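You operate a simulated robot arm through the tools that you are given. There is no shell and no other tool.

The job below is to be done with a simulated two-armed robot. You get a single attempt, and the scene is never put back.

## Task
On the top of the side bench, fold the yellow polishing cloth in half, so that its two short edges meet.

It is judged by the outcome, as a careful person would: the job done as asked, and still so three seconds after it is handed in. It fails if anything else is knocked over, pushed out of place, dropped, spilled or broken. Flat cloth is picked up by pressing the open fingertips on it (5 to 10 N) and closing them slowly along it; thin cloth reads only 2 to 8 mm in the jaws.

## Robot
Two 7-joint arms with two-finger parallel grippers on one trunk, on a base that drives. Base frame: it is fixed to the floor where the robot stands at the start and does not move with it; the origin is under the middle of the robot, x ahead of it, y to its left, z up. Readings come in m, rad, newtons and seconds.
The left shoulder is at the start at [0.07, 0.163, 1.095], the right one opposite. With the tool pointing down near the work surface each hand reaches from about 0.38 to 0.88 m from the robot's upright axis, wherever it stands, measured 20 degrees to its own side. Places, roughly: top of the side bench [-1.3, -1.4, 0.9]; yellow polishing cloth [-1.25, -1.5, 1]. Payload 3.43 kg a hand.
The TCP of each hand is the grasp point between the finger pads, 0.034 m short of the fingertips. In the tool frame z runs along the fingers and y along their closing line. The gripper opens to 0.128 m. The fingers are 0.024 m wide and 0.012 m thick; the gripper's body (0.048 by 0.13 m) begins 0.096 m behind the TCP.
Orientation is that of the tool frame in the base frame, as a unit quaternion [x, y, z, w]. With the fingers straight down and closing along the base's y, the tool's x points along the base's -x, its y along +y and its z along -z.

## Interface
- The arms move only by the tool nudge_tool. It takes "left_increments", "right_increments" or both (then of equal length, played together; a hand with none holds still); each is a list of rows, each a list of 6 numbers: the shift along the base's x, y, z in m, then the turn, a rotation vector about the base's x, y, z in rad. In form: [[x, y, z, rx, ry, rz], ...]. A call has 1 to 20 rows; each row shifts and turns the commanded pose from where the row before left it. "left_gripper" and "right_gripper" are, for a hand that has rows, the finger opening in m, from 0 to 0.128, set as the call begins (left out, the last holds). A row lasts 0.2 s, in which the tool goes at most 0.05 m and 0.15 rad; a call with a longer step from one row to the next is refused whole, and so is a gripper value outside its range. A pose out of reach is approached as far as the arm can. The call stops where the force on the tool passes 40 N (or 10 N more than at its start, if that is more) or the arm is blocked; 0.2 s more then pass. The fingers move at their own pace (about 0.153 m/s each) and stop on an object; they squeeze with about 21 N. The grip force told is the motor's: it shows also when the fingers shut on nothing. Time passes only in rows, and 0.2 s behind the last, so rows that do not move let the fingers close. The reply holds the time, the measured pose of the TCP, the force on the tool along the base axes, the opening and the grip force, in the units named above and with some noise, with the torque about the TCP (base axes, N m) and any sound that the robot's microphone picked up.
- Cameras (640 x 400 px; columns grow to the right, rows downward): "scene" is now at [0.1493, 0.0059, 1.3268]; the picture's right is [0.07, -1.00, 0.00], its down [-0.57, -0.04, -0.82] and it looks along [0.82, 0.06, -0.57] (base axes); focal length 247 px, centre (320, 200). "left" rides on the left gripper at [0.076, 0.011, -0.16] in its tool frame; the picture's right is [-0.15, 0.99, 0.00], its down [-0.88, -0.13, -0.46] and it looks along [-0.45, -0.07, 0.89] (tool axes); focal length 234 px, centre (320, 200). "right" rides on the right gripper at [0.076, -0.011, -0.16] in its tool frame; the picture's right is [0.15, 0.99, 0.00], its down [-0.88, 0.13, -0.46] and it looks along [-0.45, 0.07, 0.89] (tool axes); focal length 234 px, centre (320, 200). There is no depth. A picture from a camera that has moved, and an enlarged one, comes with that camera's place and axes in the base frame and with its lens. The place of the scene camera against the robot may be out by one fixed shift of up to 0.018 m in any direction.
- snapshot(camera): a new picture of that camera. No time passes.
- lift_body(by): slides the trunk up (or, below 0, down) by that many m; the arms and the scene camera ride with it, the base frame stays. It gives what a move gives, with no picture.
- base_move(legs): drives the robot by 1 to 6 legs, each [ahead, left, turn to the left] in m, m and rad, along the robot's own axes; the way and the turn of a leg run together, so that a leg with both is an arc; at most 1.5 m and 3.142 rad a leg. The arms and the cameras ride along, it lands a little off, and it stops where it bumps. It gives what a move gives.
- aim_head(pan, tilt): turns the head with the scene camera to pan (to the left, within 1.501 rad either way) and tilt (down, from -0.506 to 1.204), counted from straight ahead of the robot. It gives what a move gives.
- enlarge(camera, box): a new picture of the part [left, top, right, bottom] of that camera's present view, enlarged. No time passes.
- close_job(): hands the job in; it is judged then, once.

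Nothing tells you exact positions but the pictures and the camera data. Unless the task says otherwise, let go and move clear before handing in.

The tools are called after "Request:" as a command line: name --argument value ..., lists and objects as JSON in quotes. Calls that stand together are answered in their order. nudge_tool: Moves the arms, as the interface text tells. Its arguments: {"type":"object","properties":{"left_increments":{"type":"array","items":{"type":"array","items":{"type":"number"}}},"left_gripper":{"type":"number"},"right_increments":{"type":"array","items":{"type":"array","items":{"type":"number"}}},"right_gripper":{"type":"number"}},"required":[]} The other tools are called the same way: lift_body (by) slides the trunk up or down; base_move (legs) drives the base; aim_head (pan, tilt) turns the head that bears the scene camera; snapshot (camera) takes a picture; enlarge (camera, box) takes an enlarged picture of a part of a camera's view; close_job () hands the job in.

At the start:

```text
time_s: 0.0
left_tcp_pos: [0.6058, 0.2001, 1.0469]
left_tcp_rot: [0.001, 1.0, 0.0, -0.001]
left_ft_force: [0.4, 0.1, 0.5]
left_moment: [0.02, -0.02, 0.01]
left_width: 0.1281
left_gripper_force: 0.1
right_tcp_pos: [0.4961, -0.1589, 1.0819]
right_tcp_rot: [0.0, 1.0, -0.001, 0.0]
right_ft_force: [0.1, -0.5, 0.2]
right_moment: [0.01, -0.01, 0.0]
right_width: 0.1277
right_gripper_force: 0.1
trunk travel left (down, up): [-0.575, 0.365]
robot x, y, heading: [-0.0032, 0.0001, 0.002]
head pan, tilt: [0.072, 0.604]
```

scene: 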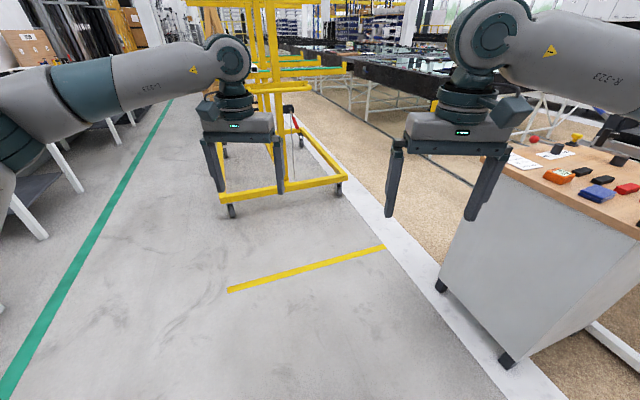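
right: 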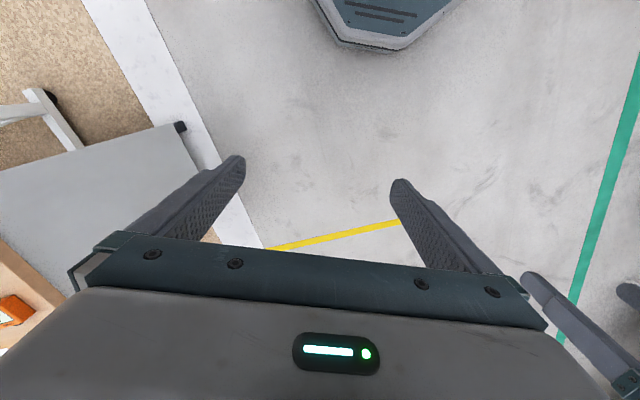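
left: 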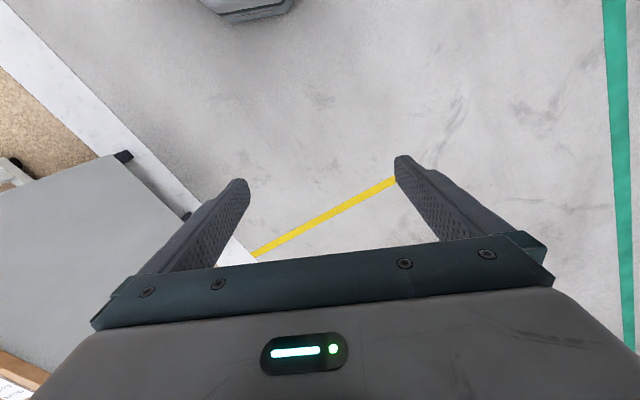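

I see a bench ahead on the right with small items and open floor ahead. The side bench should be behind me on the right, around [-1.3, -1.4], so I'll look that way first.

Request:
aim_head --pan -1.5 --tilt 0.5

Request:
snapshot --camera "scene"

```text
time_s: 1.6
left_tcp_pos: [0.6071, 0.1982, 1.0466]
left_tcp_rot: [0.0, 1.0, 0.0, 0.0]
left_ft_force: [0.0, 0.3, -0.1]
left_moment: [0.02, -0.01, -0.03]
left_width: 0.128
left_gripper_force: 0.0
right_tcp_pos: [0.4961, -0.1587, 1.082]
right_tcp_rot: [0.0, 1.0, 0.0, 0.0]
right_ft_force: [-0.3, 0.7, 0.2]
right_moment: [0.01, 0.02, 0.02]
right_width: 0.1278
right_gripper_force: 0.1
trunk travel left (down, up): [-0.575, 0.365]
robot x, y, heading: [-0.0032, 0.001, 0.001]
head pan, tilt: [-1.499, 0.499]
```

```text
taken
camera scene: at [0.0678, -0.0912, 1.3361], right [-1.0, -0.07, 0.0], down [-0.03, 0.48, -0.88], along [0.06, -0.88, -0.48], focal length 247 px, centre (320, 200)
```

scene: 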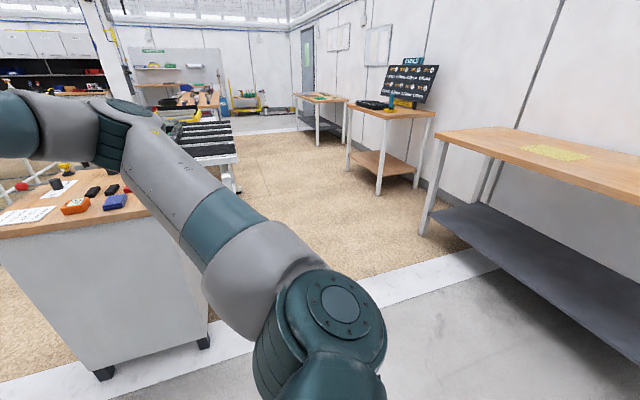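

The side bench stands against the wall behind me on the right, and the yellow cloth lies on its top near [-1.1, -1.47]. The bench looks rotated about 24° from my axes, so I'll turn on the spot towards it and look again.

Request:
base_move --legs '[[0, 0, -1.4]]'

Request:
aim_head --pan -1.2 --tilt 0.45

Request:
snapshot --camera "scene"

```text
time_s: 5.5
left_tcp_pos: [0.3027, -0.5618, 1.0459]
left_tcp_rot: [0.642, 0.767, 0.0, 0.0]
left_ft_force: [0.4, -0.7, -0.6]
left_moment: [0.0, 0.01, -0.03]
left_width: 0.1281
left_gripper_force: 0.1
right_tcp_pos: [-0.0696, -0.5163, 1.0808]
right_tcp_rot: [0.643, 0.766, 0.0, 0.0]
right_ft_force: [0.9, 0.6, -0.1]
right_moment: [-0.01, 0.02, -0.02]
right_width: 0.1282
right_gripper_force: 0.2
trunk travel left (down, up): [-0.575, 0.365]
robot x, y, heading: [0.001, -0.003, -1.395]
head pan, tilt: [-1.499, 0.499]
```

```text
time_s: 6.3
left_tcp_pos: [0.3014, -0.5629, 1.047]
left_tcp_rot: [0.642, 0.767, 0.0, 0.0]
left_ft_force: [-0.3, 0.1, -0.6]
left_moment: [0.0, 0.0, 0.03]
left_width: 0.1278
left_gripper_force: 0.1
right_tcp_pos: [-0.07, -0.5163, 1.0807]
right_tcp_rot: [0.642, 0.767, 0.0, 0.0]
right_ft_force: [0.4, 0.4, 0.5]
right_moment: [0.04, 0.0, 0.02]
right_width: 0.1279
right_gripper_force: 0.1
trunk travel left (down, up): [-0.575, 0.365]
robot x, y, heading: [0.003, -0.0005, -1.39]
head pan, tilt: [-1.201, 0.45]
```

```text
taken
camera scene: at [-0.0588, -0.0977, 1.3406], right [-0.52, 0.85, 0.0], down [0.37, 0.23, -0.9], along [-0.77, -0.47, -0.44], focal length 247 px, centre (320, 200)
```

scene: 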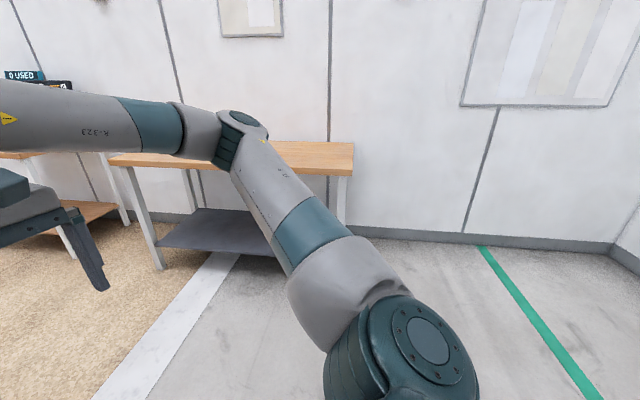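

The front edge of the bench runs from about [-1.15, -0.57] to [-0.64, -1.94], so I need a heading near -2.785 to face it squarely. I'll turn that way and look straight at it.

Request:
base_move --legs '[[0, 0, -1.39]]'

Request:
aim_head --pan 0.5 --tilt 0.5

Request:
snapshot --camera "scene"

```text
time_s: 10.1
left_tcp_pos: [-0.5053, -0.3904, 1.0467]
left_tcp_rot: [0.985, 0.17, 0.0, 0.0]
left_ft_force: [0.4, 0.4, 0.0]
left_moment: [0.01, 0.02, 0.03]
left_width: 0.1278
left_gripper_force: 0.0
right_tcp_pos: [-0.5211, -0.0156, 1.0827]
right_tcp_rot: [0.985, 0.17, 0.0, 0.0]
right_ft_force: [0.5, 0.8, -0.7]
right_moment: [0.02, 0.02, 0.01]
right_width: 0.1282
right_gripper_force: 0.0
trunk travel left (down, up): [-0.575, 0.365]
robot x, y, heading: [0.0018, 0.0009, -2.802]
head pan, tilt: [-1.201, 0.45]
```

```text
time_s: 11.9
left_tcp_pos: [-0.5055, -0.3905, 1.0471]
left_tcp_rot: [0.985, 0.17, -0.001, 0.0]
left_ft_force: [-0.2, 0.3, -0.5]
left_moment: [0.01, 0.02, 0.03]
left_width: 0.1282
left_gripper_force: 0.0
right_tcp_pos: [-0.5214, -0.0158, 1.082]
right_tcp_rot: [0.985, 0.17, 0.0, 0.0]
right_ft_force: [-0.1, -0.6, -1.0]
right_moment: [0.01, 0.01, 0.01]
right_width: 0.1281
right_gripper_force: 0.1
trunk travel left (down, up): [-0.575, 0.365]
robot x, y, heading: [-0.0006, 0.0003, -2.808]
head pan, tilt: [0.499, 0.499]
```

```text
taken
camera scene: at [-0.0973, -0.0851, 1.3361], right [-0.74, 0.67, 0.0], down [0.32, 0.36, -0.88], along [-0.59, -0.65, -0.48], focal length 247 px, centre (320, 200)
```

scene: 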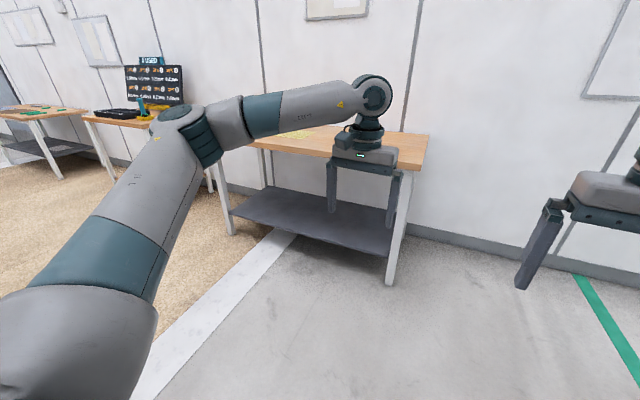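

The bench carries only the cloth as far as I can see. I'll sidestep left and a little ahead to get in front of it, keeping clear of the cabinet behind me, then look again.

Request:
base_move --legs '[[0.35, 0.9, 0.02]]'

Request:
aim_head --pan 0.0 --tilt 0.6

Request:
snapshot --camera "scene"

```text
time_s: 16.8
left_tcp_pos: [-0.5242, -1.3493, 1.0471]
left_tcp_rot: [0.984, 0.179, 0.0, -0.001]
left_ft_force: [0.3, -0.3, -0.8]
left_moment: [-0.01, 0.01, -0.01]
left_width: 0.1278
left_gripper_force: 0.2
right_tcp_pos: [-0.5469, -0.9755, 1.0817]
right_tcp_rot: [0.984, 0.178, 0.001, 0.001]
right_ft_force: [-0.7, -0.2, -0.8]
right_moment: [0.02, -0.01, -0.04]
right_width: 0.1282
right_gripper_force: 0.0
trunk travel left (down, up): [-0.575, 0.365]
robot x, y, heading: [-0.0268, -0.9521, -2.785]
head pan, tilt: [0.499, 0.499]
```

```text
time_s: 17.8
left_tcp_pos: [-0.5237, -1.3485, 1.0473]
left_tcp_rot: [0.984, 0.179, 0.0, -0.001]
left_ft_force: [0.1, -0.7, -0.4]
left_moment: [0.02, 0.02, 0.02]
left_width: 0.1278
left_gripper_force: 0.0
right_tcp_pos: [-0.5459, -0.9746, 1.0804]
right_tcp_rot: [0.984, 0.177, 0.001, 0.0]
right_ft_force: [-0.1, -0.7, -1.0]
right_moment: [0.01, 0.01, -0.02]
right_width: 0.1281
right_gripper_force: 0.0
trunk travel left (down, up): [-0.575, 0.365]
robot x, y, heading: [-0.0243, -0.9476, -2.781]
head pan, tilt: [0.0, 0.6]
```

```text
taken
camera scene: at [-0.1444, -0.9991, 1.327], right [-0.35, 0.94, 0.0], down [0.53, 0.2, -0.83], along [-0.77, -0.29, -0.56], focal length 247 px, centre (320, 200)
```

scene: 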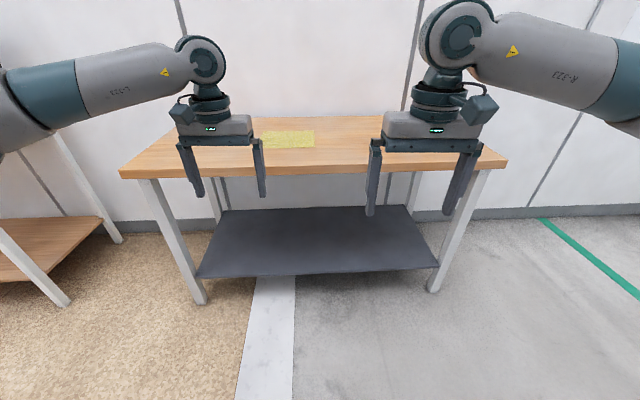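

The bench is now square ahead. Its front edge is about 1.0 m from my axis, and the cloth lies roughly 0.19 to 0.43 m behind that edge with its right short edge nearly in line with me. I'll raise the trunk for clearance and drive part of the way in.

Request:
lift_body --by 0.12

Request:
base_move --legs '[[0.38, 0.0, 0.05]]'

Request:
aim_head --pan 0.0 --tilt 0.8

Request:
snapshot --camera "scene"

Request:
snapshot --camera "left"

Request:
snapshot --camera "right"

```text
time_s: 19.2
left_tcp_pos: [-0.5242, -1.3499, 1.1669]
left_tcp_rot: [0.984, 0.178, 0.0, 0.0]
left_ft_force: [0.2, -0.2, -0.7]
left_moment: [0.0, 0.0, 0.0]
left_width: 0.1282
left_gripper_force: 0.0
right_tcp_pos: [-0.5462, -0.9749, 1.2017]
right_tcp_rot: [0.984, 0.178, 0.0, 0.0]
right_ft_force: [0.5, 0.7, -0.2]
right_moment: [-0.02, 0.01, -0.02]
right_width: 0.1279
right_gripper_force: 0.1
trunk travel left (down, up): [-0.695, 0.245]
robot x, y, heading: [-0.0211, -0.9493, -2.787]
head pan, tilt: [0.0, 0.6]
```

```text
time_s: 21.6
left_tcp_pos: [-0.8537, -1.5163, 1.1668]
left_tcp_rot: [0.979, 0.205, -0.002, 0.0]
left_ft_force: [-0.5, -0.4, -0.5]
left_moment: [0.02, -0.01, 0.01]
left_width: 0.1281
left_gripper_force: 0.1
right_tcp_pos: [-0.8962, -1.1442, 1.2016]
right_tcp_rot: [0.979, 0.204, -0.001, 0.0]
right_ft_force: [0.7, -0.6, -0.5]
right_moment: [-0.01, -0.04, 0.03]
right_width: 0.1279
right_gripper_force: 0.0
trunk travel left (down, up): [-0.695, 0.245]
robot x, y, heading: [-0.3797, -1.0919, -2.73]
head pan, tilt: [0.0, 0.6]
```

```text
time_s: 22.4
left_tcp_pos: [-0.8551, -1.5164, 1.1662]
left_tcp_rot: [0.979, 0.204, 0.0, 0.0]
left_ft_force: [0.0, -0.1, 1.4]
left_moment: [0.0, 0.0, 0.0]
left_width: 0.128
left_gripper_force: 0.0
right_tcp_pos: [-0.8975, -1.1448, 1.2009]
right_tcp_rot: [0.979, 0.204, -0.001, -0.001]
right_ft_force: [0.9, 0.1, 0.3]
right_moment: [-0.04, 0.0, 0.03]
right_width: 0.1279
right_gripper_force: 0.0
trunk travel left (down, up): [-0.695, 0.245]
robot x, y, heading: [-0.3786, -1.0933, -2.73]
head pan, tilt: [0.0, 0.799]
```

```text
taken
camera scene: at [-0.4871, -1.1453, 1.4301], right [-0.4, 0.92, 0.0], down [0.66, 0.29, -0.7], along [-0.64, -0.28, -0.72], focal length 247 px, centre (320, 200)
```

scene: 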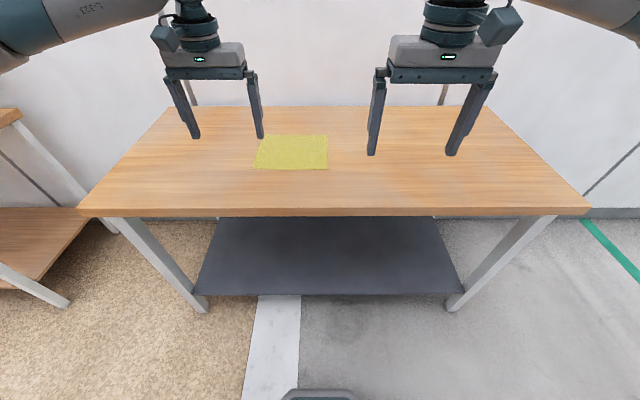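

```text
taken
camera left: at [-0.7797, -1.4962, 1.3255], right [0.26, -0.97, 0.0], down [-0.86, -0.23, 0.46], along [-0.44, -0.12, -0.89], focal length 234 px, centre (320, 200)
```

left: 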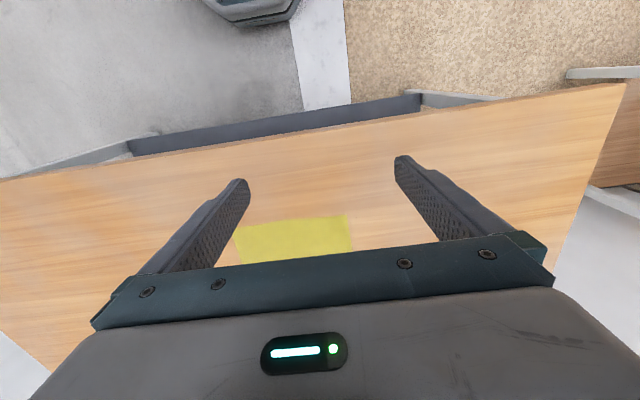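

```text
taken
camera right: at [-0.8326, -1.1033, 1.3607], right [0.53, -0.85, 0.0], down [-0.76, -0.47, 0.46], along [-0.39, -0.24, -0.89], focal length 234 px, centre (320, 200)
```

right: 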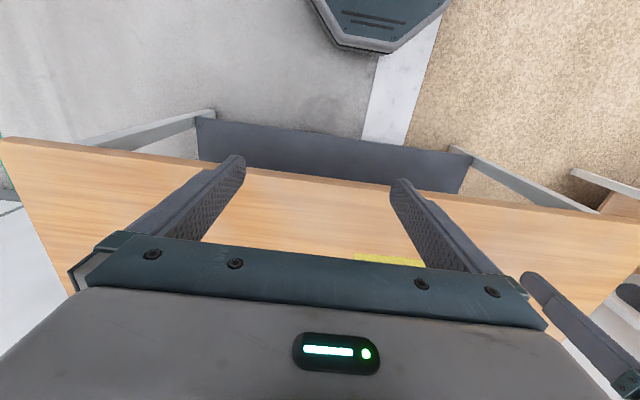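

The cloth is now clear. It measures roughly 0.25 m across (left-right) by 0.21 m deep, so its short edges are the left and right ones, with corners at robot-frame X≈0.78–1.0 and Y≈-0.02 to 0.23. I'll drive about 0.19 m closer and check the base against the bench.

Request:
base_move --legs '[[0.1, 0.0, 0.0]]'

Request:
aim_head --pan 0.0 --tilt 1.2

Request:
snapshot --camera "scene"

Request:
snapshot --camera "left"

```text
time_s: 23.5
left_tcp_pos: [-0.9453, -1.5564, 1.167]
left_tcp_rot: [0.979, 0.204, -0.001, 0.0]
left_ft_force: [-0.1, -0.8, -0.6]
left_moment: [0.01, 0.01, -0.01]
left_width: 0.1279
left_gripper_force: 0.0
right_tcp_pos: [-0.9871, -1.1848, 1.2017]
right_tcp_rot: [0.979, 0.205, 0.0, -0.001]
right_ft_force: [0.0, -0.1, 0.2]
right_moment: [0.0, -0.04, 0.01]
right_width: 0.1278
right_gripper_force: 0.1
trunk travel left (down, up): [-0.695, 0.245]
robot x, y, heading: [-0.4691, -1.1347, -2.732]
head pan, tilt: [0.0, 0.799]
```

```text
time_s: 24.4
left_tcp_pos: [-0.9442, -1.5562, 1.1679]
left_tcp_rot: [0.979, 0.205, -0.001, 0.0]
left_ft_force: [0.6, 0.5, 0.2]
left_moment: [-0.01, 0.02, 0.02]
left_width: 0.1282
left_gripper_force: 0.1
right_tcp_pos: [-0.9883, -1.1838, 1.2026]
right_tcp_rot: [0.979, 0.204, 0.001, 0.0]
right_ft_force: [0.2, -0.4, 0.5]
right_moment: [0.01, 0.0, -0.01]
right_width: 0.128
right_gripper_force: 0.1
trunk travel left (down, up): [-0.695, 0.245]
robot x, y, heading: [-0.4705, -1.1299, -2.728]
head pan, tilt: [0.0, 1.201]
```

```text
taken
camera scene: at [-0.555, -1.1749, 1.4025], right [-0.4, 0.92, 0.0], down [0.85, 0.37, -0.36], along [-0.33, -0.15, -0.93], focal length 247 px, centre (320, 200)
```

scene: 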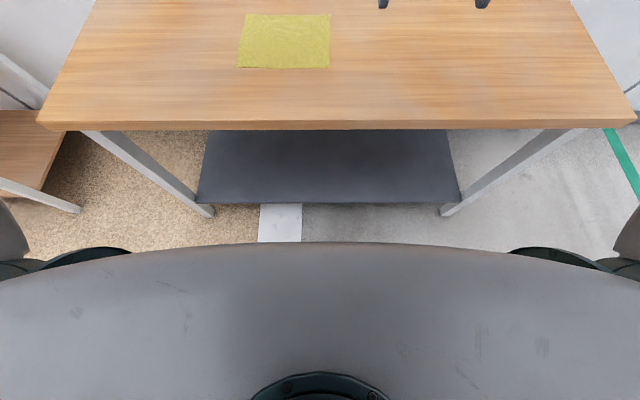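

```text
taken
camera left: at [-0.8701, -1.5358, 1.326], right [0.26, -0.97, 0.0], down [-0.86, -0.23, 0.46], along [-0.44, -0.12, -0.89], focal length 234 px, centre (320, 200)
```

left: 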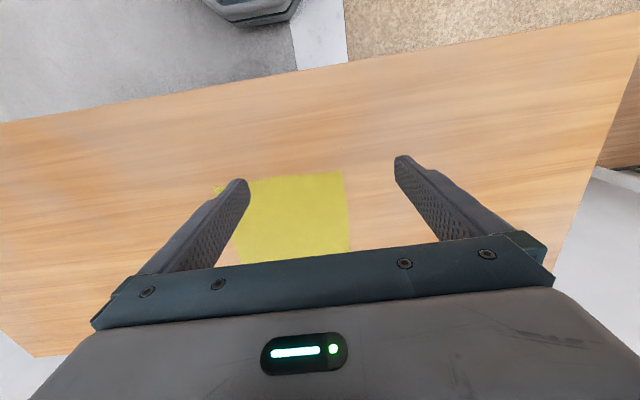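

I estimate the cloth at about 0.256 m left-right by 0.22 m deep. The front of my base is about 0.29 m ahead of my axis and the bench edge is 0.50 m away, so another 0.10 m is safe.

Request:
base_move --legs '[[0.1, 0.0, 0.0]]'

Request:
aim_head --pan 0.0 --tilt 1.05

Request:
snapshot --camera "scene"

Request:
snapshot --camera "left"

```text
time_s: 25.6
left_tcp_pos: [-1.0356, -1.5968, 1.167]
left_tcp_rot: [0.979, 0.205, -0.001, 0.0]
left_ft_force: [-0.2, -0.2, 0.1]
left_moment: [-0.03, 0.01, -0.01]
left_width: 0.128
left_gripper_force: 0.2
right_tcp_pos: [-1.077, -1.2266, 1.201]
right_tcp_rot: [0.979, 0.205, 0.0, -0.001]
right_ft_force: [0.4, -0.2, -0.3]
right_moment: [0.05, 0.0, -0.01]
right_width: 0.1281
right_gripper_force: 0.1
trunk travel left (down, up): [-0.695, 0.245]
robot x, y, heading: [-0.5558, -1.1723, -2.727]
head pan, tilt: [0.0, 1.201]
```

```text
time_s: 26.2
left_tcp_pos: [-1.0366, -1.5981, 1.1664]
left_tcp_rot: [0.979, 0.205, 0.001, -0.001]
left_ft_force: [0.3, -0.1, -0.1]
left_moment: [-0.02, -0.03, 0.03]
left_width: 0.1279
left_gripper_force: 0.1
right_tcp_pos: [-1.0786, -1.2261, 1.2016]
right_tcp_rot: [0.979, 0.205, 0.0, 0.0]
right_ft_force: [0.6, 0.3, 0.9]
right_moment: [0.02, -0.03, 0.01]
right_width: 0.128
right_gripper_force: 0.0
trunk travel left (down, up): [-0.695, 0.245]
robot x, y, heading: [-0.5612, -1.1696, -2.728]
head pan, tilt: [0.0, 1.051]
```

```text
taken
camera scene: at [-0.6566, -1.2197, 1.4114], right [-0.4, 0.92, 0.0], down [0.8, 0.35, -0.5], along [-0.45, -0.2, -0.87], focal length 247 px, centre (320, 200)
```

scene: 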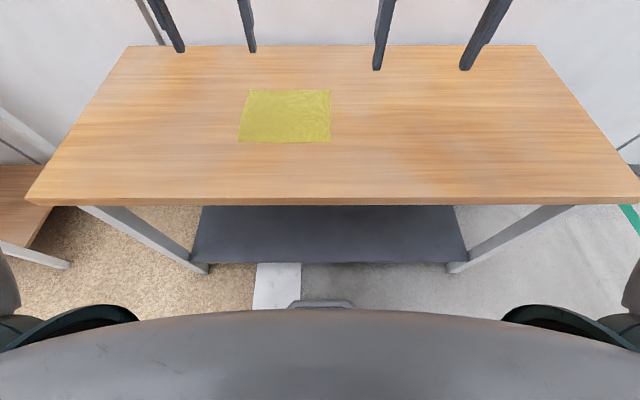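

```text
taken
camera left: at [-0.9611, -1.577, 1.3255], right [0.26, -0.96, 0.0], down [-0.86, -0.23, 0.46], along [-0.44, -0.12, -0.89], focal length 234 px, centre (320, 200)
```

left: 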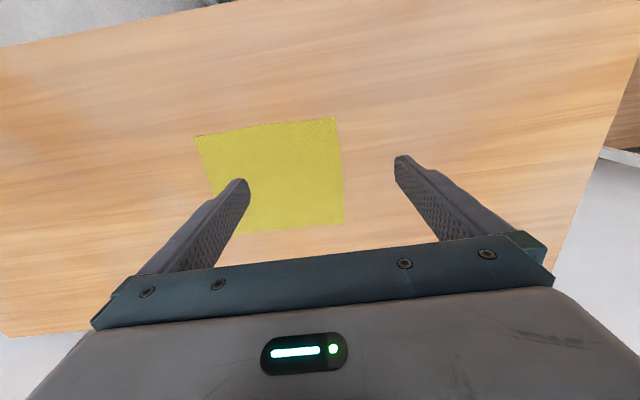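

Both cameras agree: the cloth spans robot-frame X 0.58–0.80 and Y -0.02 to 0.235 at a table height near 0.9, so the left and right edges are the short ones (about 0.22 m against 0.255 m). I plan to pinch both corners of the left edge, left hand far and right hand near, and carry it over to the right edge. First I'll move 5 cm closer for reach.

Request:
base_move --legs '[[0.05, 0.0, 0.0]]'

Request:
snapshot --camera "scene"

Request:
snapshot --left "left" --camera "left"

```text
time_s: 27.2
left_tcp_pos: [-1.0774, -1.6153, 1.1699]
left_tcp_rot: [0.979, 0.205, -0.002, 0.001]
left_ft_force: [0.0, 0.7, -0.3]
left_moment: [-0.03, 0.04, 0.02]
left_width: 0.1282
left_gripper_force: 0.1
right_tcp_pos: [-1.1178, -1.2432, 1.2041]
right_tcp_rot: [0.979, 0.206, -0.003, 0.0]
right_ft_force: [0.4, 0.4, 0.4]
right_moment: [0.0, 0.0, -0.02]
right_width: 0.1281
right_gripper_force: 0.0
trunk travel left (down, up): [-0.695, 0.245]
robot x, y, heading: [-0.6047, -1.1929, -2.725]
head pan, tilt: [0.0, 1.051]
```

```text
taken
camera scene: at [-0.6959, -1.2369, 1.4122], right [-0.4, 0.92, 0.0], down [0.79, 0.35, -0.5], along [-0.46, -0.2, -0.87], focal length 247 px, centre (320, 200)
```

scene: 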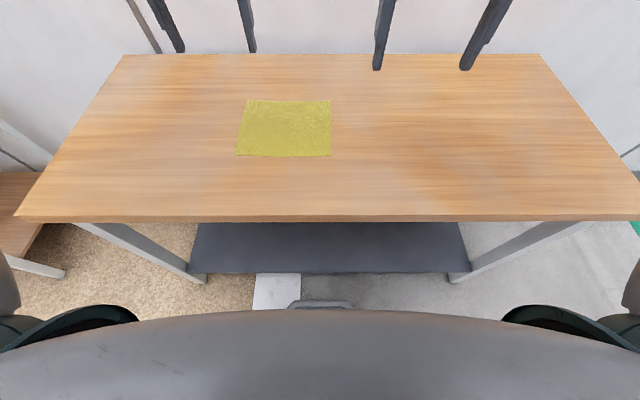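

```text
taken
camera left: at [-1.0008, -1.5942, 1.3285], right [0.26, -0.96, 0.0], down [-0.86, -0.23, 0.46], along [-0.44, -0.12, -0.89], focal length 234 px, centre (320, 200)
```

left: 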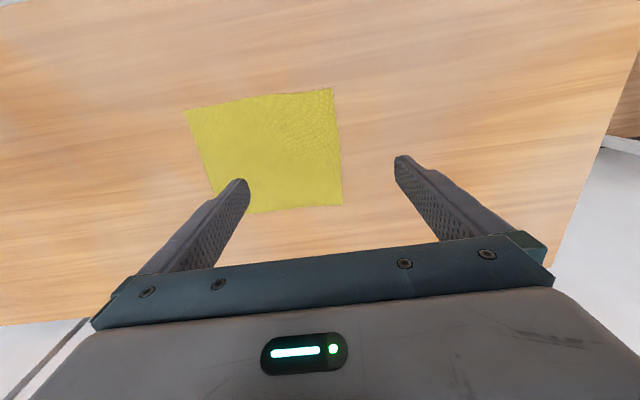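

The left short edge runs from about X=0.537 to X=0.760 at Y≈0.22 in the robot frame, and the right edge is at Y≈-0.03. I'll turn both grippers 90° so they close along the edge, and move the left hand above the far-left corner at a safe height.

Request:
nudge_tool --left_increments '[[-0.00974, -0.00608, -0.004, 0, 0, -0.1428], [-0.00974, -0.00608, -0.004, 0, 0, -0.1428], [-0.00974, -0.00608, -0.004, 0, 0, -0.1428], [-0.00974, -0.00608, -0.004, 0, 0, -0.1428], [-0.00974, -0.00608, -0.004, 0, 0, -0.1428], [-0.00974, -0.00608, -0.004, 0, 0, -0.1428], [-0.00974, -0.00608, -0.004, 0, 0, -0.1428], [-0.00974, -0.00608, -0.004, 0, 0, -0.1428], [-0.00974, -0.00608, -0.004, 0, 0, -0.1428], [-0.00974, -0.00608, -0.004, 0, 0, -0.1428], [-0.00974, -0.00608, -0.004, 0, 0, -0.1428]]' --right_increments '[[0, 0, 0, 0, 0, -0.1428], [0, 0, 0, 0, 0, -0.1428], [0, 0, 0, 0, 0, -0.1428], [0, 0, 0, 0, 0, -0.1428], [0, 0, 0, 0, 0, -0.1428], [0, 0, 0, 0, 0, -0.1428], [0, 0, 0, 0, 0, -0.1428], [0, 0, 0, 0, 0, -0.1428], [0, 0, 0, 0, 0, -0.1428], [0, 0, 0, 0, 0, -0.1428], [0, 0, 0, 0, 0, -0.1428]]' --left_gripper 0.04 --right_gripper 0.04

Request:
aim_head --pan 0.1 --tilt 0.75

Request:
snapshot --camera "scene"

Request:
snapshot --camera "left"

Request:
snapshot --camera "right"

```text
time_s: 29.6
left_tcp_pos: [-1.1325, -1.6119, 1.1372]
left_tcp_rot: [0.972, -0.233, -0.001, 0.002]
left_ft_force: [-0.4, -0.5, 0.4]
left_moment: [-0.02, 0.0, -0.04]
left_width: 0.0399
left_gripper_force: 0.1
left hand out of reach, approached as far as the arm can: row 6, 7, 8, 9, 10, 11
right_tcp_pos: [-1.1224, -1.2448, 1.201]
right_tcp_rot: [0.837, -0.547, 0.0, 0.0]
right_ft_force: [0.4, 0.8, 0.4]
right_moment: [0.0, -0.01, 0.0]
right_width: 0.0399
right_gripper_force: 0.1
trunk travel left (down, up): [-0.695, 0.245]
robot x, y, heading: [-0.6013, -1.1937, -2.73]
head pan, tilt: [0.0, 1.051]
```

```text
time_s: 30.4
left_tcp_pos: [-1.1318, -1.6111, 1.1366]
left_tcp_rot: [0.973, -0.232, -0.001, 0.002]
left_ft_force: [-0.7, -0.1, 0.5]
left_moment: [0.0, -0.02, 0.01]
left_width: 0.04
left_gripper_force: 0.2
right_tcp_pos: [-1.1235, -1.2441, 1.202]
right_tcp_rot: [0.838, -0.546, -0.001, -0.001]
right_ft_force: [-0.8, -0.1, 0.3]
right_moment: [0.01, 0.0, 0.02]
right_width: 0.0398
right_gripper_force: 0.0
trunk travel left (down, up): [-0.695, 0.245]
robot x, y, heading: [-0.6063, -1.192, -2.728]
head pan, tilt: [0.099, 0.75]
```

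```text
taken
camera scene: at [-0.7117, -1.2526, 1.4341], right [-0.49, 0.87, 0.0], down [0.6, 0.33, -0.73], along [-0.64, -0.36, -0.68], focal length 247 px, centre (320, 200)
```

scene: 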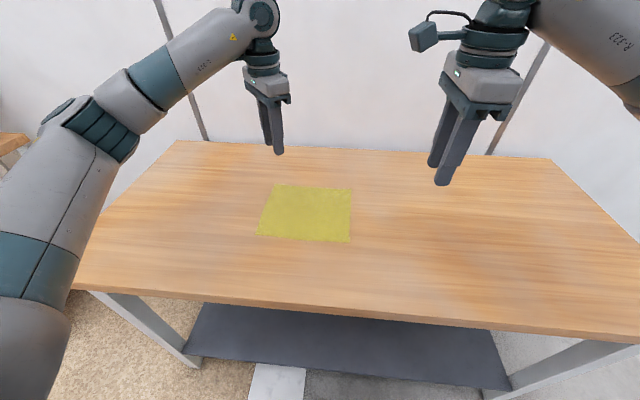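

```text
taken
camera left: at [-1.0684, -1.6538, 1.297], right [-0.58, -0.82, 0.01], down [-0.73, 0.52, 0.46], along [-0.38, 0.26, -0.89], focal length 234 px, centre (320, 200)
```

left: 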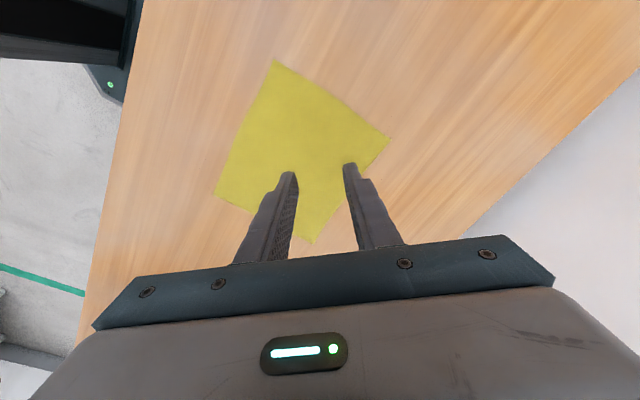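

```text
taken
camera right: at [-1.0827, -1.3086, 1.361], right [-0.85, -0.53, 0.0], down [-0.47, 0.75, 0.46], along [-0.24, 0.39, -0.89], focal length 234 px, centre (320, 200)
```

right: 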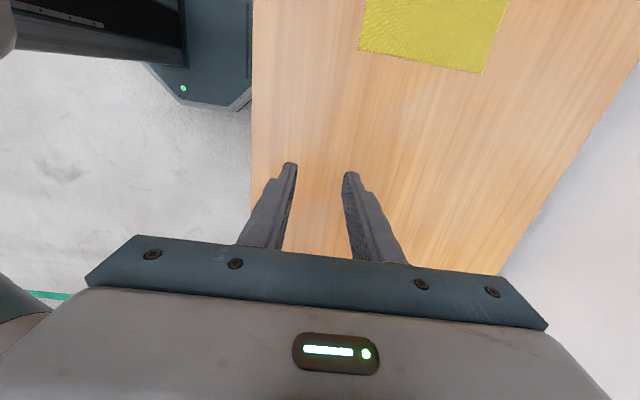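

The left wrist cannot turn that way (it stopped at about -50°), while the right reached -90° fine. By symmetry the left hand should turn +90° instead, so I'll rotate it back the other way.

Request:
nudge_tool --left_increments '[[0, 0, 0, 0, 0, 0.145], [0, 0, 0, 0, 0, 0.145], [0, 0, 0, 0, 0, 0.145], [0, 0, 0, 0, 0, 0.145], [0, 0, 0, 0, 0, 0.145], [0, 0, 0, 0, 0, 0.145], [0, 0, 0, 0, 0, 0.145], [0, 0, 0, 0, 0, 0.145], [0, 0, 0, 0, 0, 0.145], [0, 0, 0, 0, 0, 0.145], [0, 0, 0, 0, 0, 0.145], [0, 0, 0, 0, 0, 0.145]]'

```text
time_s: 33.0
left_tcp_pos: [-1.1328, -1.6111, 1.1386]
left_tcp_rot: [0.804, 0.594, 0.002, 0.003]
left_ft_force: [0.3, -0.6, 0.1]
left_moment: [0.03, -0.01, -0.02]
left_width: 0.0398
left_gripper_force: 0.0
right_tcp_pos: [-1.1227, -1.2445, 1.2029]
right_tcp_rot: [0.837, -0.547, 0.0, 0.0]
right_ft_force: [0.9, 0.6, -0.7]
right_moment: [-0.01, 0.03, 0.0]
right_width: 0.0398
right_gripper_force: 0.0
trunk travel left (down, up): [-0.695, 0.245]
robot x, y, heading: [-0.6062, -1.1907, -2.732]
head pan, tilt: [0.099, 0.75]
```

The left hand turns freely this way. I'll finish the rotation and bring it above the far-left corner.

Request:
nudge_tool --left_increments '[[-0.0104, -0.0142, -0.015, 0, 0, 0.1424], [-0.0104, -0.0142, -0.015, 0, 0, 0.1424], [-0.0104, -0.0142, -0.015, 0, 0, 0.1424], [-0.0104, -0.0142, -0.015, 0, 0, 0.1424], [-0.0104, -0.0142, -0.015, 0, 0, 0.1424]]'

Request:
snapshot --camera "scene"

Request:
snapshot --camera "left"

```text
time_s: 34.2
left_tcp_pos: [-1.1838, -1.6827, 1.0628]
left_tcp_rot: [0.546, 0.838, 0.002, 0.002]
left_ft_force: [-0.4, -0.5, -0.1]
left_moment: [0.0, 0.02, -0.04]
left_width: 0.0398
left_gripper_force: 0.1
right_tcp_pos: [-1.1228, -1.2449, 1.2017]
right_tcp_rot: [0.837, -0.547, 0.0, -0.001]
right_ft_force: [-0.4, -0.5, 0.1]
right_moment: [0.03, 0.01, 0.01]
right_width: 0.0397
right_gripper_force: 0.0
trunk travel left (down, up): [-0.695, 0.245]
robot x, y, heading: [-0.6017, -1.1913, -2.729]
head pan, tilt: [0.099, 0.75]
```

```text
taken
camera scene: at [-0.7121, -1.2533, 1.4341], right [-0.49, 0.87, 0.0], down [0.59, 0.33, -0.73], along [-0.64, -0.36, -0.68], focal length 247 px, centre (320, 200)
```

scene: 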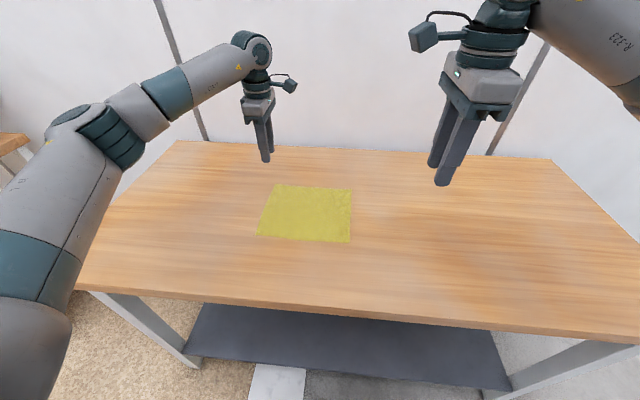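

```text
taken
camera left: at [-1.2047, -1.6092, 1.2226], right [0.96, 0.27, 0.01], down [0.23, -0.86, 0.46], along [0.13, -0.44, -0.89], focal length 234 px, centre (320, 200)
```

left: 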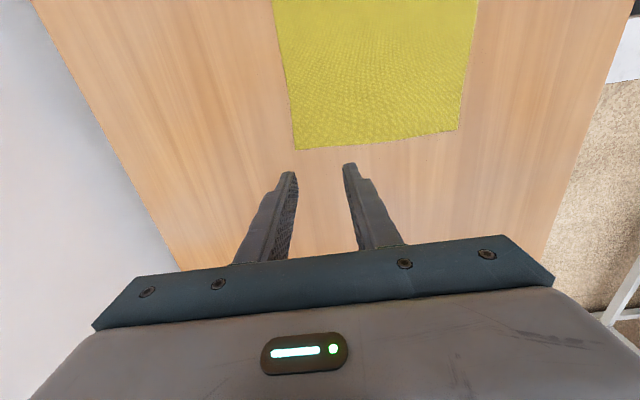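

The table height comes out at about 0.895, and the left edge runs from about (0.7615, 0.2185) at its far end to (0.5405, 0.2245) at its near end. The left fingers sit at (0.727, 0.215), overlapping the edge by about 16 mm. I'll lower them to just above the cloth.

Request:
nudge_tool --left_increments '[[0, 0, -0.035, 0, 0, 0], [0, 0, -0.035, 0, 0, 0], [0, 0, -0.025, 0, 0, 0], [0, 0, -0.013, 0, 0, 0]]'

Request:
snapshot --camera "left"

Request:
enlarge --camera "scene" --box '[200, 80, 400, 260]'

```text
time_s: 35.2
left_tcp_pos: [-1.1844, -1.6816, 0.9556]
left_tcp_rot: [0.547, 0.837, 0.002, 0.002]
left_ft_force: [-1.6, 1.5, -0.3]
left_moment: [0.03, 0.05, -0.01]
left_width: 0.0399
left_gripper_force: 0.0
right_tcp_pos: [-1.1226, -1.2445, 1.2015]
right_tcp_rot: [0.837, -0.546, 0.0, 0.0]
right_ft_force: [-0.3, -0.2, 0.7]
right_moment: [0.01, -0.02, 0.02]
right_width: 0.0402
right_gripper_force: 0.2
trunk travel left (down, up): [-0.695, 0.245]
robot x, y, heading: [-0.6029, -1.1901, -2.733]
head pan, tilt: [0.099, 0.75]
```

```text
taken
camera left: at [-1.2049, -1.6075, 1.1146], right [0.96, 0.26, 0.01], down [0.23, -0.86, 0.46], along [0.13, -0.44, -0.89], focal length 234 px, centre (320, 200)
```

left: 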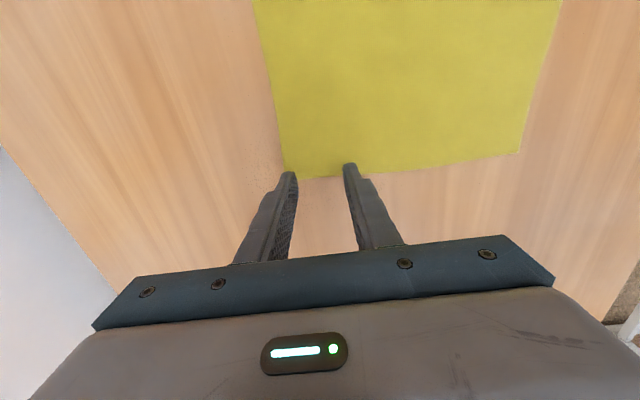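

```text
2.22 times, centred on (300, 170) of scene
camera zoom: at [-0.712, -1.2532, 1.4341], right [-0.49, 0.87, 0.0], down [0.59, 0.33, -0.73], along [-0.64, -0.36, -0.68], focal length 550 px, centre (364, 267)
```

zoom: 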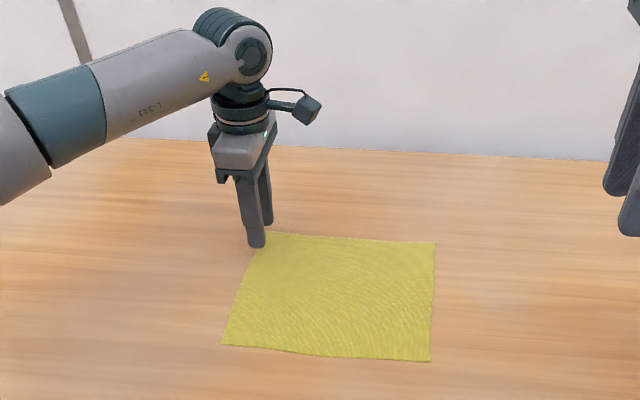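

The left fingertips hover about 2.5 cm above the cloth, just inside the far-left corner. I'll go down in small steps and watch the force.

Request:
nudge_tool --left_increments '[[0, 0, -0.006, 0, 0, 0], [0, 0, -0.006, 0, 0, 0], [0, 0, -0.003, 0, 0, 0], [0, 0, 0, 0, 0, 0]]'

```text
time_s: 36.2
left_tcp_pos: [-1.1839, -1.6828, 0.9401]
left_tcp_rot: [0.547, 0.837, 0.002, 0.002]
left_ft_force: [0.0, -0.7, 0.2]
left_moment: [-0.03, 0.02, 0.04]
left_width: 0.0397
left_gripper_force: 0.1
right_tcp_pos: [-1.1237, -1.2459, 1.2021]
right_tcp_rot: [0.837, -0.547, 0.0, -0.001]
right_ft_force: [-0.6, 1.1, -0.8]
right_moment: [0.0, 0.03, 0.01]
right_width: 0.04
right_gripper_force: 0.1
trunk travel left (down, up): [-0.695, 0.245]
robot x, y, heading: [-0.6023, -1.1921, -2.728]
head pan, tilt: [0.099, 0.75]
```

Request:
nudge_tool --left_increments '[[0, 0, -0.003, 0, 0, 0], [0, 0, -0.002, 0, 0, 0], [0, 0, 0, 0, 0, 0]]'

```text
time_s: 37.0
left_tcp_pos: [-1.1847, -1.6824, 0.9341]
left_tcp_rot: [0.546, 0.838, 0.002, 0.002]
left_ft_force: [-0.3, -0.2, 2.5]
left_moment: [-0.02, 0.04, -0.01]
left_width: 0.0397
left_gripper_force: 0.0
right_tcp_pos: [-1.1222, -1.245, 1.2016]
right_tcp_rot: [0.837, -0.547, -0.001, -0.001]
right_ft_force: [0.6, 0.0, 0.4]
right_moment: [0.01, 0.04, 0.01]
right_width: 0.0398
right_gripper_force: 0.0
trunk travel left (down, up): [-0.695, 0.245]
robot x, y, heading: [-0.6024, -1.1907, -2.728]
head pan, tilt: [0.099, 0.75]
```

First contact is at TCP z≈0.934, so the cloth top is near 0.900. I'll press slightly further to reach 5–10 N.

Request:
nudge_tool --left_increments '[[0, 0, -0.001, 0, 0, 0], [0, 0, 0, 0, 0, 0]]'

```text
time_s: 37.6
left_tcp_pos: [-1.184, -1.6821, 0.9352]
left_tcp_rot: [0.547, 0.837, 0.001, 0.002]
left_ft_force: [-0.4, -1.3, 5.5]
left_moment: [-0.05, 0.16, -0.02]
left_width: 0.0403
left_gripper_force: 1.1
right_tcp_pos: [-1.1221, -1.2449, 1.2013]
right_tcp_rot: [0.837, -0.547, 0.0, 0.0]
right_ft_force: [0.1, 0.1, 0.8]
right_moment: [-0.04, 0.0, 0.04]
right_width: 0.0399
right_gripper_force: 0.1
trunk travel left (down, up): [-0.695, 0.245]
robot x, y, heading: [-0.6027, -1.1948, -2.725]
head pan, tilt: [0.099, 0.75]
```

5.5 N now. I'll press just a touch more and start closing the fingers slowly in steps.

Request:
nudge_tool --left_increments '[[0, 0, -0.0005, 0, 0, 0]]' --left_gripper 0.036

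Request:
nudge_tool --left_increments '[[0, 0, 0, 0, 0, 0]]' --left_gripper 0.032

Request:
snapshot --camera "left"

```text
time_s: 38.0
left_tcp_pos: [-1.184, -1.6827, 0.9353]
left_tcp_rot: [0.547, 0.837, 0.0, 0.002]
left_ft_force: [1.5, 0.0, 9.9]
left_moment: [-0.04, 0.13, 0.02]
left_width: 0.0354
left_gripper_force: 0.0
right_tcp_pos: [-1.1216, -1.2439, 1.2011]
right_tcp_rot: [0.837, -0.547, 0.0, 0.001]
right_ft_force: [0.1, -1.6, 0.1]
right_moment: [0.01, 0.01, 0.03]
right_width: 0.04
right_gripper_force: 0.1
trunk travel left (down, up): [-0.695, 0.245]
robot x, y, heading: [-0.6046, -1.1888, -2.728]
head pan, tilt: [0.099, 0.75]
```

```text
time_s: 38.4
left_tcp_pos: [-1.1839, -1.6816, 0.9356]
left_tcp_rot: [0.547, 0.837, 0.001, 0.002]
left_ft_force: [1.3, -0.1, 9.8]
left_moment: [-0.04, 0.14, -0.02]
left_width: 0.0312
left_gripper_force: 0.1
right_tcp_pos: [-1.122, -1.2437, 1.2029]
right_tcp_rot: [0.837, -0.547, 0.0, 0.001]
right_ft_force: [-0.2, -0.3, 0.4]
right_moment: [-0.01, 0.0, -0.02]
right_width: 0.0399
right_gripper_force: 0.1
trunk travel left (down, up): [-0.695, 0.245]
robot x, y, heading: [-0.6033, -1.1935, -2.727]
head pan, tilt: [0.099, 0.75]
```

```text
taken
camera left: at [-1.2039, -1.6074, 1.0944], right [0.96, 0.26, 0.0], down [0.23, -0.86, 0.46], along [0.12, -0.44, -0.89], focal length 234 px, centre (320, 200)
```

left: 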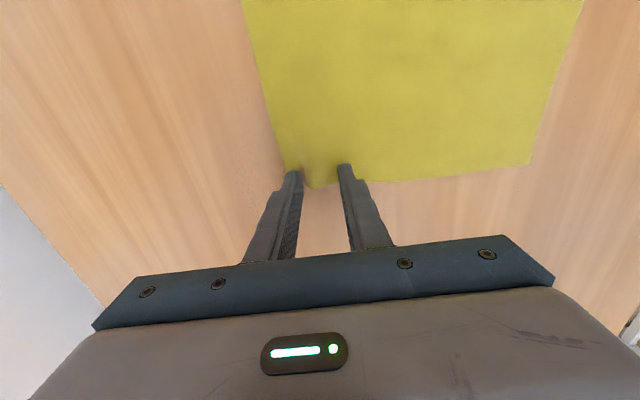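

Request:
enlarge --camera "left" --box '[240, 110, 400, 210]'

Request:
enlarge --camera "scene" --box '[240, 130, 360, 250]'

```text
4.00 times, centred on (320, 160) of left
camera zoom: at [-1.2039, -1.6074, 1.0944], right [0.96, 0.26, 0.0], down [0.23, -0.86, 0.46], along [0.12, -0.44, -0.89], focal length 937 px, centre (320, 360)
```

zoom: 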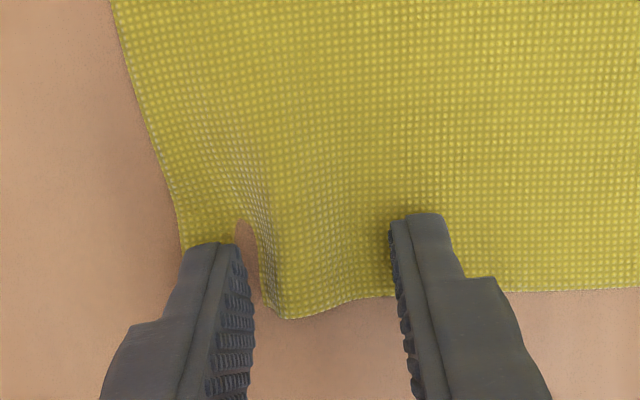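

```text
3.33 times, centred on (300, 190) of scene
camera zoom: at [-0.7104, -1.2518, 1.4343], right [-0.49, 0.87, 0.0], down [0.59, 0.33, -0.73], along [-0.64, -0.36, -0.68], focal length 825 px, centre (387, 233)
```

zoom: 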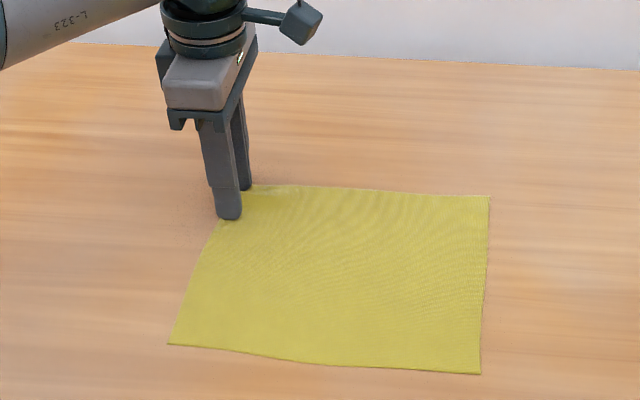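

A small ridge is forming between the fingers exactly as wanted. I'll keep closing slowly.

Request:
nudge_tool --left_increments '[[0, 0, 0, 0, 0, 0]]' --left_gripper 0.028

Request:
nudge_tool --left_increments '[[0, 0, 0, 0, 0, 0]]' --left_gripper 0.024

Request:
nudge_tool --left_increments '[[0, 0, 0, 0, 0, 0]]' --left_gripper 0.02

Request:
enlarge --camera "left" --box '[240, 110, 400, 210]'

```text
time_s: 38.8
left_tcp_pos: [-1.1831, -1.6819, 0.9345]
left_tcp_rot: [0.547, 0.837, 0.001, 0.001]
left_ft_force: [0.9, -0.2, 11.4]
left_moment: [-0.04, 0.13, 0.02]
left_width: 0.0273
left_gripper_force: 0.1
right_tcp_pos: [-1.1214, -1.2446, 1.2034]
right_tcp_rot: [0.837, -0.547, -0.001, 0.001]
right_ft_force: [0.0, -0.3, -0.1]
right_moment: [0.0, 0.02, 0.0]
right_width: 0.0398
right_gripper_force: 0.1
trunk travel left (down, up): [-0.695, 0.245]
robot x, y, heading: [-0.6072, -1.1898, -2.728]
head pan, tilt: [0.099, 0.75]
```

```text
time_s: 39.2
left_tcp_pos: [-1.1836, -1.6813, 0.9359]
left_tcp_rot: [0.547, 0.837, 0.001, 0.002]
left_ft_force: [0.6, 0.2, 11.7]
left_moment: [-0.01, 0.14, -0.04]
left_width: 0.0233
left_gripper_force: 0.0
right_tcp_pos: [-1.1211, -1.2432, 1.2031]
right_tcp_rot: [0.837, -0.547, 0.0, 0.001]
right_ft_force: [1.1, 0.3, -1.3]
right_moment: [0.01, -0.02, 0.01]
right_width: 0.0401
right_gripper_force: 0.1
trunk travel left (down, up): [-0.695, 0.245]
robot x, y, heading: [-0.6037, -1.19, -2.726]
head pan, tilt: [0.099, 0.75]
```

```text
time_s: 39.6
left_tcp_pos: [-1.184, -1.6818, 0.9359]
left_tcp_rot: [0.547, 0.837, 0.001, 0.002]
left_ft_force: [1.9, 0.5, 12.0]
left_moment: [-0.03, 0.11, -0.03]
left_width: 0.0189
left_gripper_force: 0.1
right_tcp_pos: [-1.1213, -1.2444, 1.202]
right_tcp_rot: [0.837, -0.547, 0.0, 0.001]
right_ft_force: [-0.6, 0.3, 0.1]
right_moment: [-0.02, 0.02, -0.01]
right_width: 0.0399
right_gripper_force: 0.1
trunk travel left (down, up): [-0.695, 0.245]
robot x, y, heading: [-0.6028, -1.1956, -2.725]
head pan, tilt: [0.099, 0.75]
```

```text
4.00 times, centred on (320, 160) of left
camera zoom: at [-1.2038, -1.6071, 1.0944], right [0.96, 0.26, 0.0], down [0.23, -0.86, 0.46], along [0.12, -0.44, -0.89], focal length 937 px, centre (320, 360)
```

zoom: 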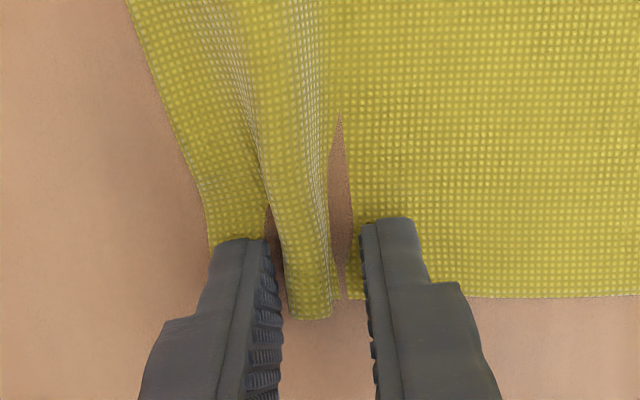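

The ridge is now standing well between the fingers. I'll continue closing until it is pinched.

Request:
nudge_tool --left_increments '[[0, 0, 0.0003, 0, 0, 0]]' --left_gripper 0.016

Request:
nudge_tool --left_increments '[[0, 0, 0, 0, 0, 0]]' --left_gripper 0.012

Request:
nudge_tool --left_increments '[[0, 0, 0, 0, 0, 0]]' --left_gripper 0.008

Request:
enlarge --camera "left" --box '[240, 110, 400, 210]'

```text
time_s: 40.0
left_tcp_pos: [-1.1844, -1.6804, 0.9344]
left_tcp_rot: [0.547, 0.837, 0.001, 0.002]
left_ft_force: [0.9, 0.2, 12.6]
left_moment: [0.02, 0.07, -0.01]
left_width: 0.0148
left_gripper_force: 0.1
right_tcp_pos: [-1.1218, -1.2433, 1.2032]
right_tcp_rot: [0.837, -0.547, 0.0, 0.002]
right_ft_force: [-0.7, -0.3, 1.0]
right_moment: [0.01, -0.02, 0.01]
right_width: 0.0401
right_gripper_force: 0.0
trunk travel left (down, up): [-0.695, 0.245]
robot x, y, heading: [-0.6055, -1.1941, -2.73]
head pan, tilt: [0.099, 0.75]
```

```text
time_s: 40.4
left_tcp_pos: [-1.1837, -1.6818, 0.9348]
left_tcp_rot: [0.547, 0.837, 0.0, 0.002]
left_ft_force: [1.3, 0.8, 11.5]
left_moment: [0.06, 0.07, 0.03]
left_width: 0.0108
left_gripper_force: 0.1
right_tcp_pos: [-1.1217, -1.2443, 1.202]
right_tcp_rot: [0.837, -0.547, -0.001, 0.001]
right_ft_force: [0.8, 0.9, -0.2]
right_moment: [0.0, -0.01, 0.0]
right_width: 0.0399
right_gripper_force: 0.1
trunk travel left (down, up): [-0.695, 0.245]
robot x, y, heading: [-0.6015, -1.1901, -2.727]
head pan, tilt: [0.099, 0.75]
```

```text
time_s: 40.8
left_tcp_pos: [-1.1836, -1.6804, 0.9341]
left_tcp_rot: [0.546, 0.838, 0.001, 0.001]
left_ft_force: [-1.1, -0.7, 12.0]
left_moment: [-0.01, 0.12, -0.02]
left_width: 0.0082
left_gripper_force: 10.2
right_tcp_pos: [-1.1215, -1.2441, 1.2017]
right_tcp_rot: [0.838, -0.546, -0.001, 0.0]
right_ft_force: [0.1, -0.6, -0.6]
right_moment: [-0.01, -0.02, 0.02]
right_width: 0.0401
right_gripper_force: 0.1
trunk travel left (down, up): [-0.695, 0.245]
robot x, y, heading: [-0.6046, -1.1867, -2.73]
head pan, tilt: [0.099, 0.75]
```

```text
4.00 times, centred on (320, 160) of left
camera zoom: at [-1.2037, -1.6072, 1.0944], right [0.96, 0.26, 0.0], down [0.23, -0.86, 0.46], along [0.12, -0.44, -0.89], focal length 937 px, centre (320, 360)
```

zoom: 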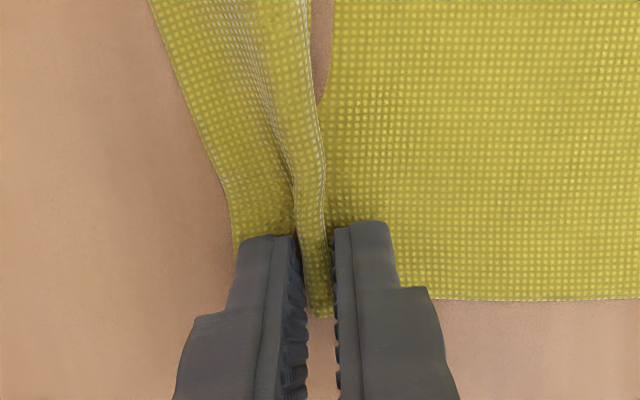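

Now it's gripping the ridge at 8 mm. I'll command full closing to squeeze it.

Request:
nudge_tool --left_increments '[[0, 0, 0, 0, 0, 0], [0, 0, 0, 0, 0, 0]]' --left_gripper 0.0

Request:
enlarge --camera "left" --box '[200, 80, 440, 230]'

```text
time_s: 41.4
left_tcp_pos: [-1.1831, -1.6823, 0.9347]
left_tcp_rot: [0.547, 0.837, 0.001, 0.002]
left_ft_force: [-0.9, -0.8, 12.4]
left_moment: [-0.01, 0.13, 0.02]
left_width: 0.0072
left_gripper_force: 20.9
right_tcp_pos: [-1.1214, -1.2439, 1.2015]
right_tcp_rot: [0.837, -0.547, 0.0, 0.001]
right_ft_force: [-0.2, -0.3, -0.3]
right_moment: [0.0, -0.03, -0.01]
right_width: 0.0398
right_gripper_force: 0.1
trunk travel left (down, up): [-0.695, 0.245]
robot x, y, heading: [-0.6042, -1.1931, -2.727]
head pan, tilt: [0.099, 0.75]
```

```text
2.67 times, centred on (320, 155) of left
camera zoom: at [-1.2038, -1.6072, 1.0944], right [0.96, 0.26, 0.0], down [0.23, -0.86, 0.46], along [0.12, -0.44, -0.89], focal length 624 px, centre (320, 320)
```

zoom: 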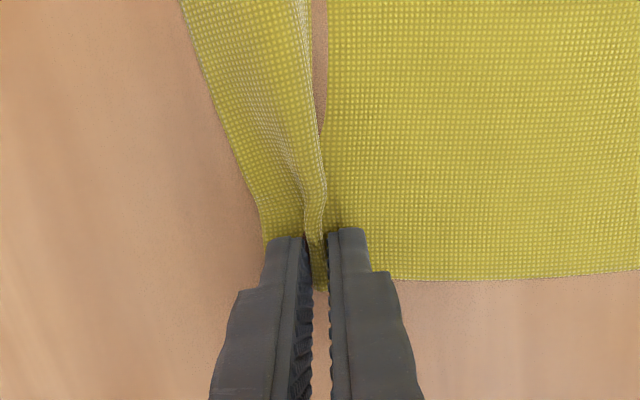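

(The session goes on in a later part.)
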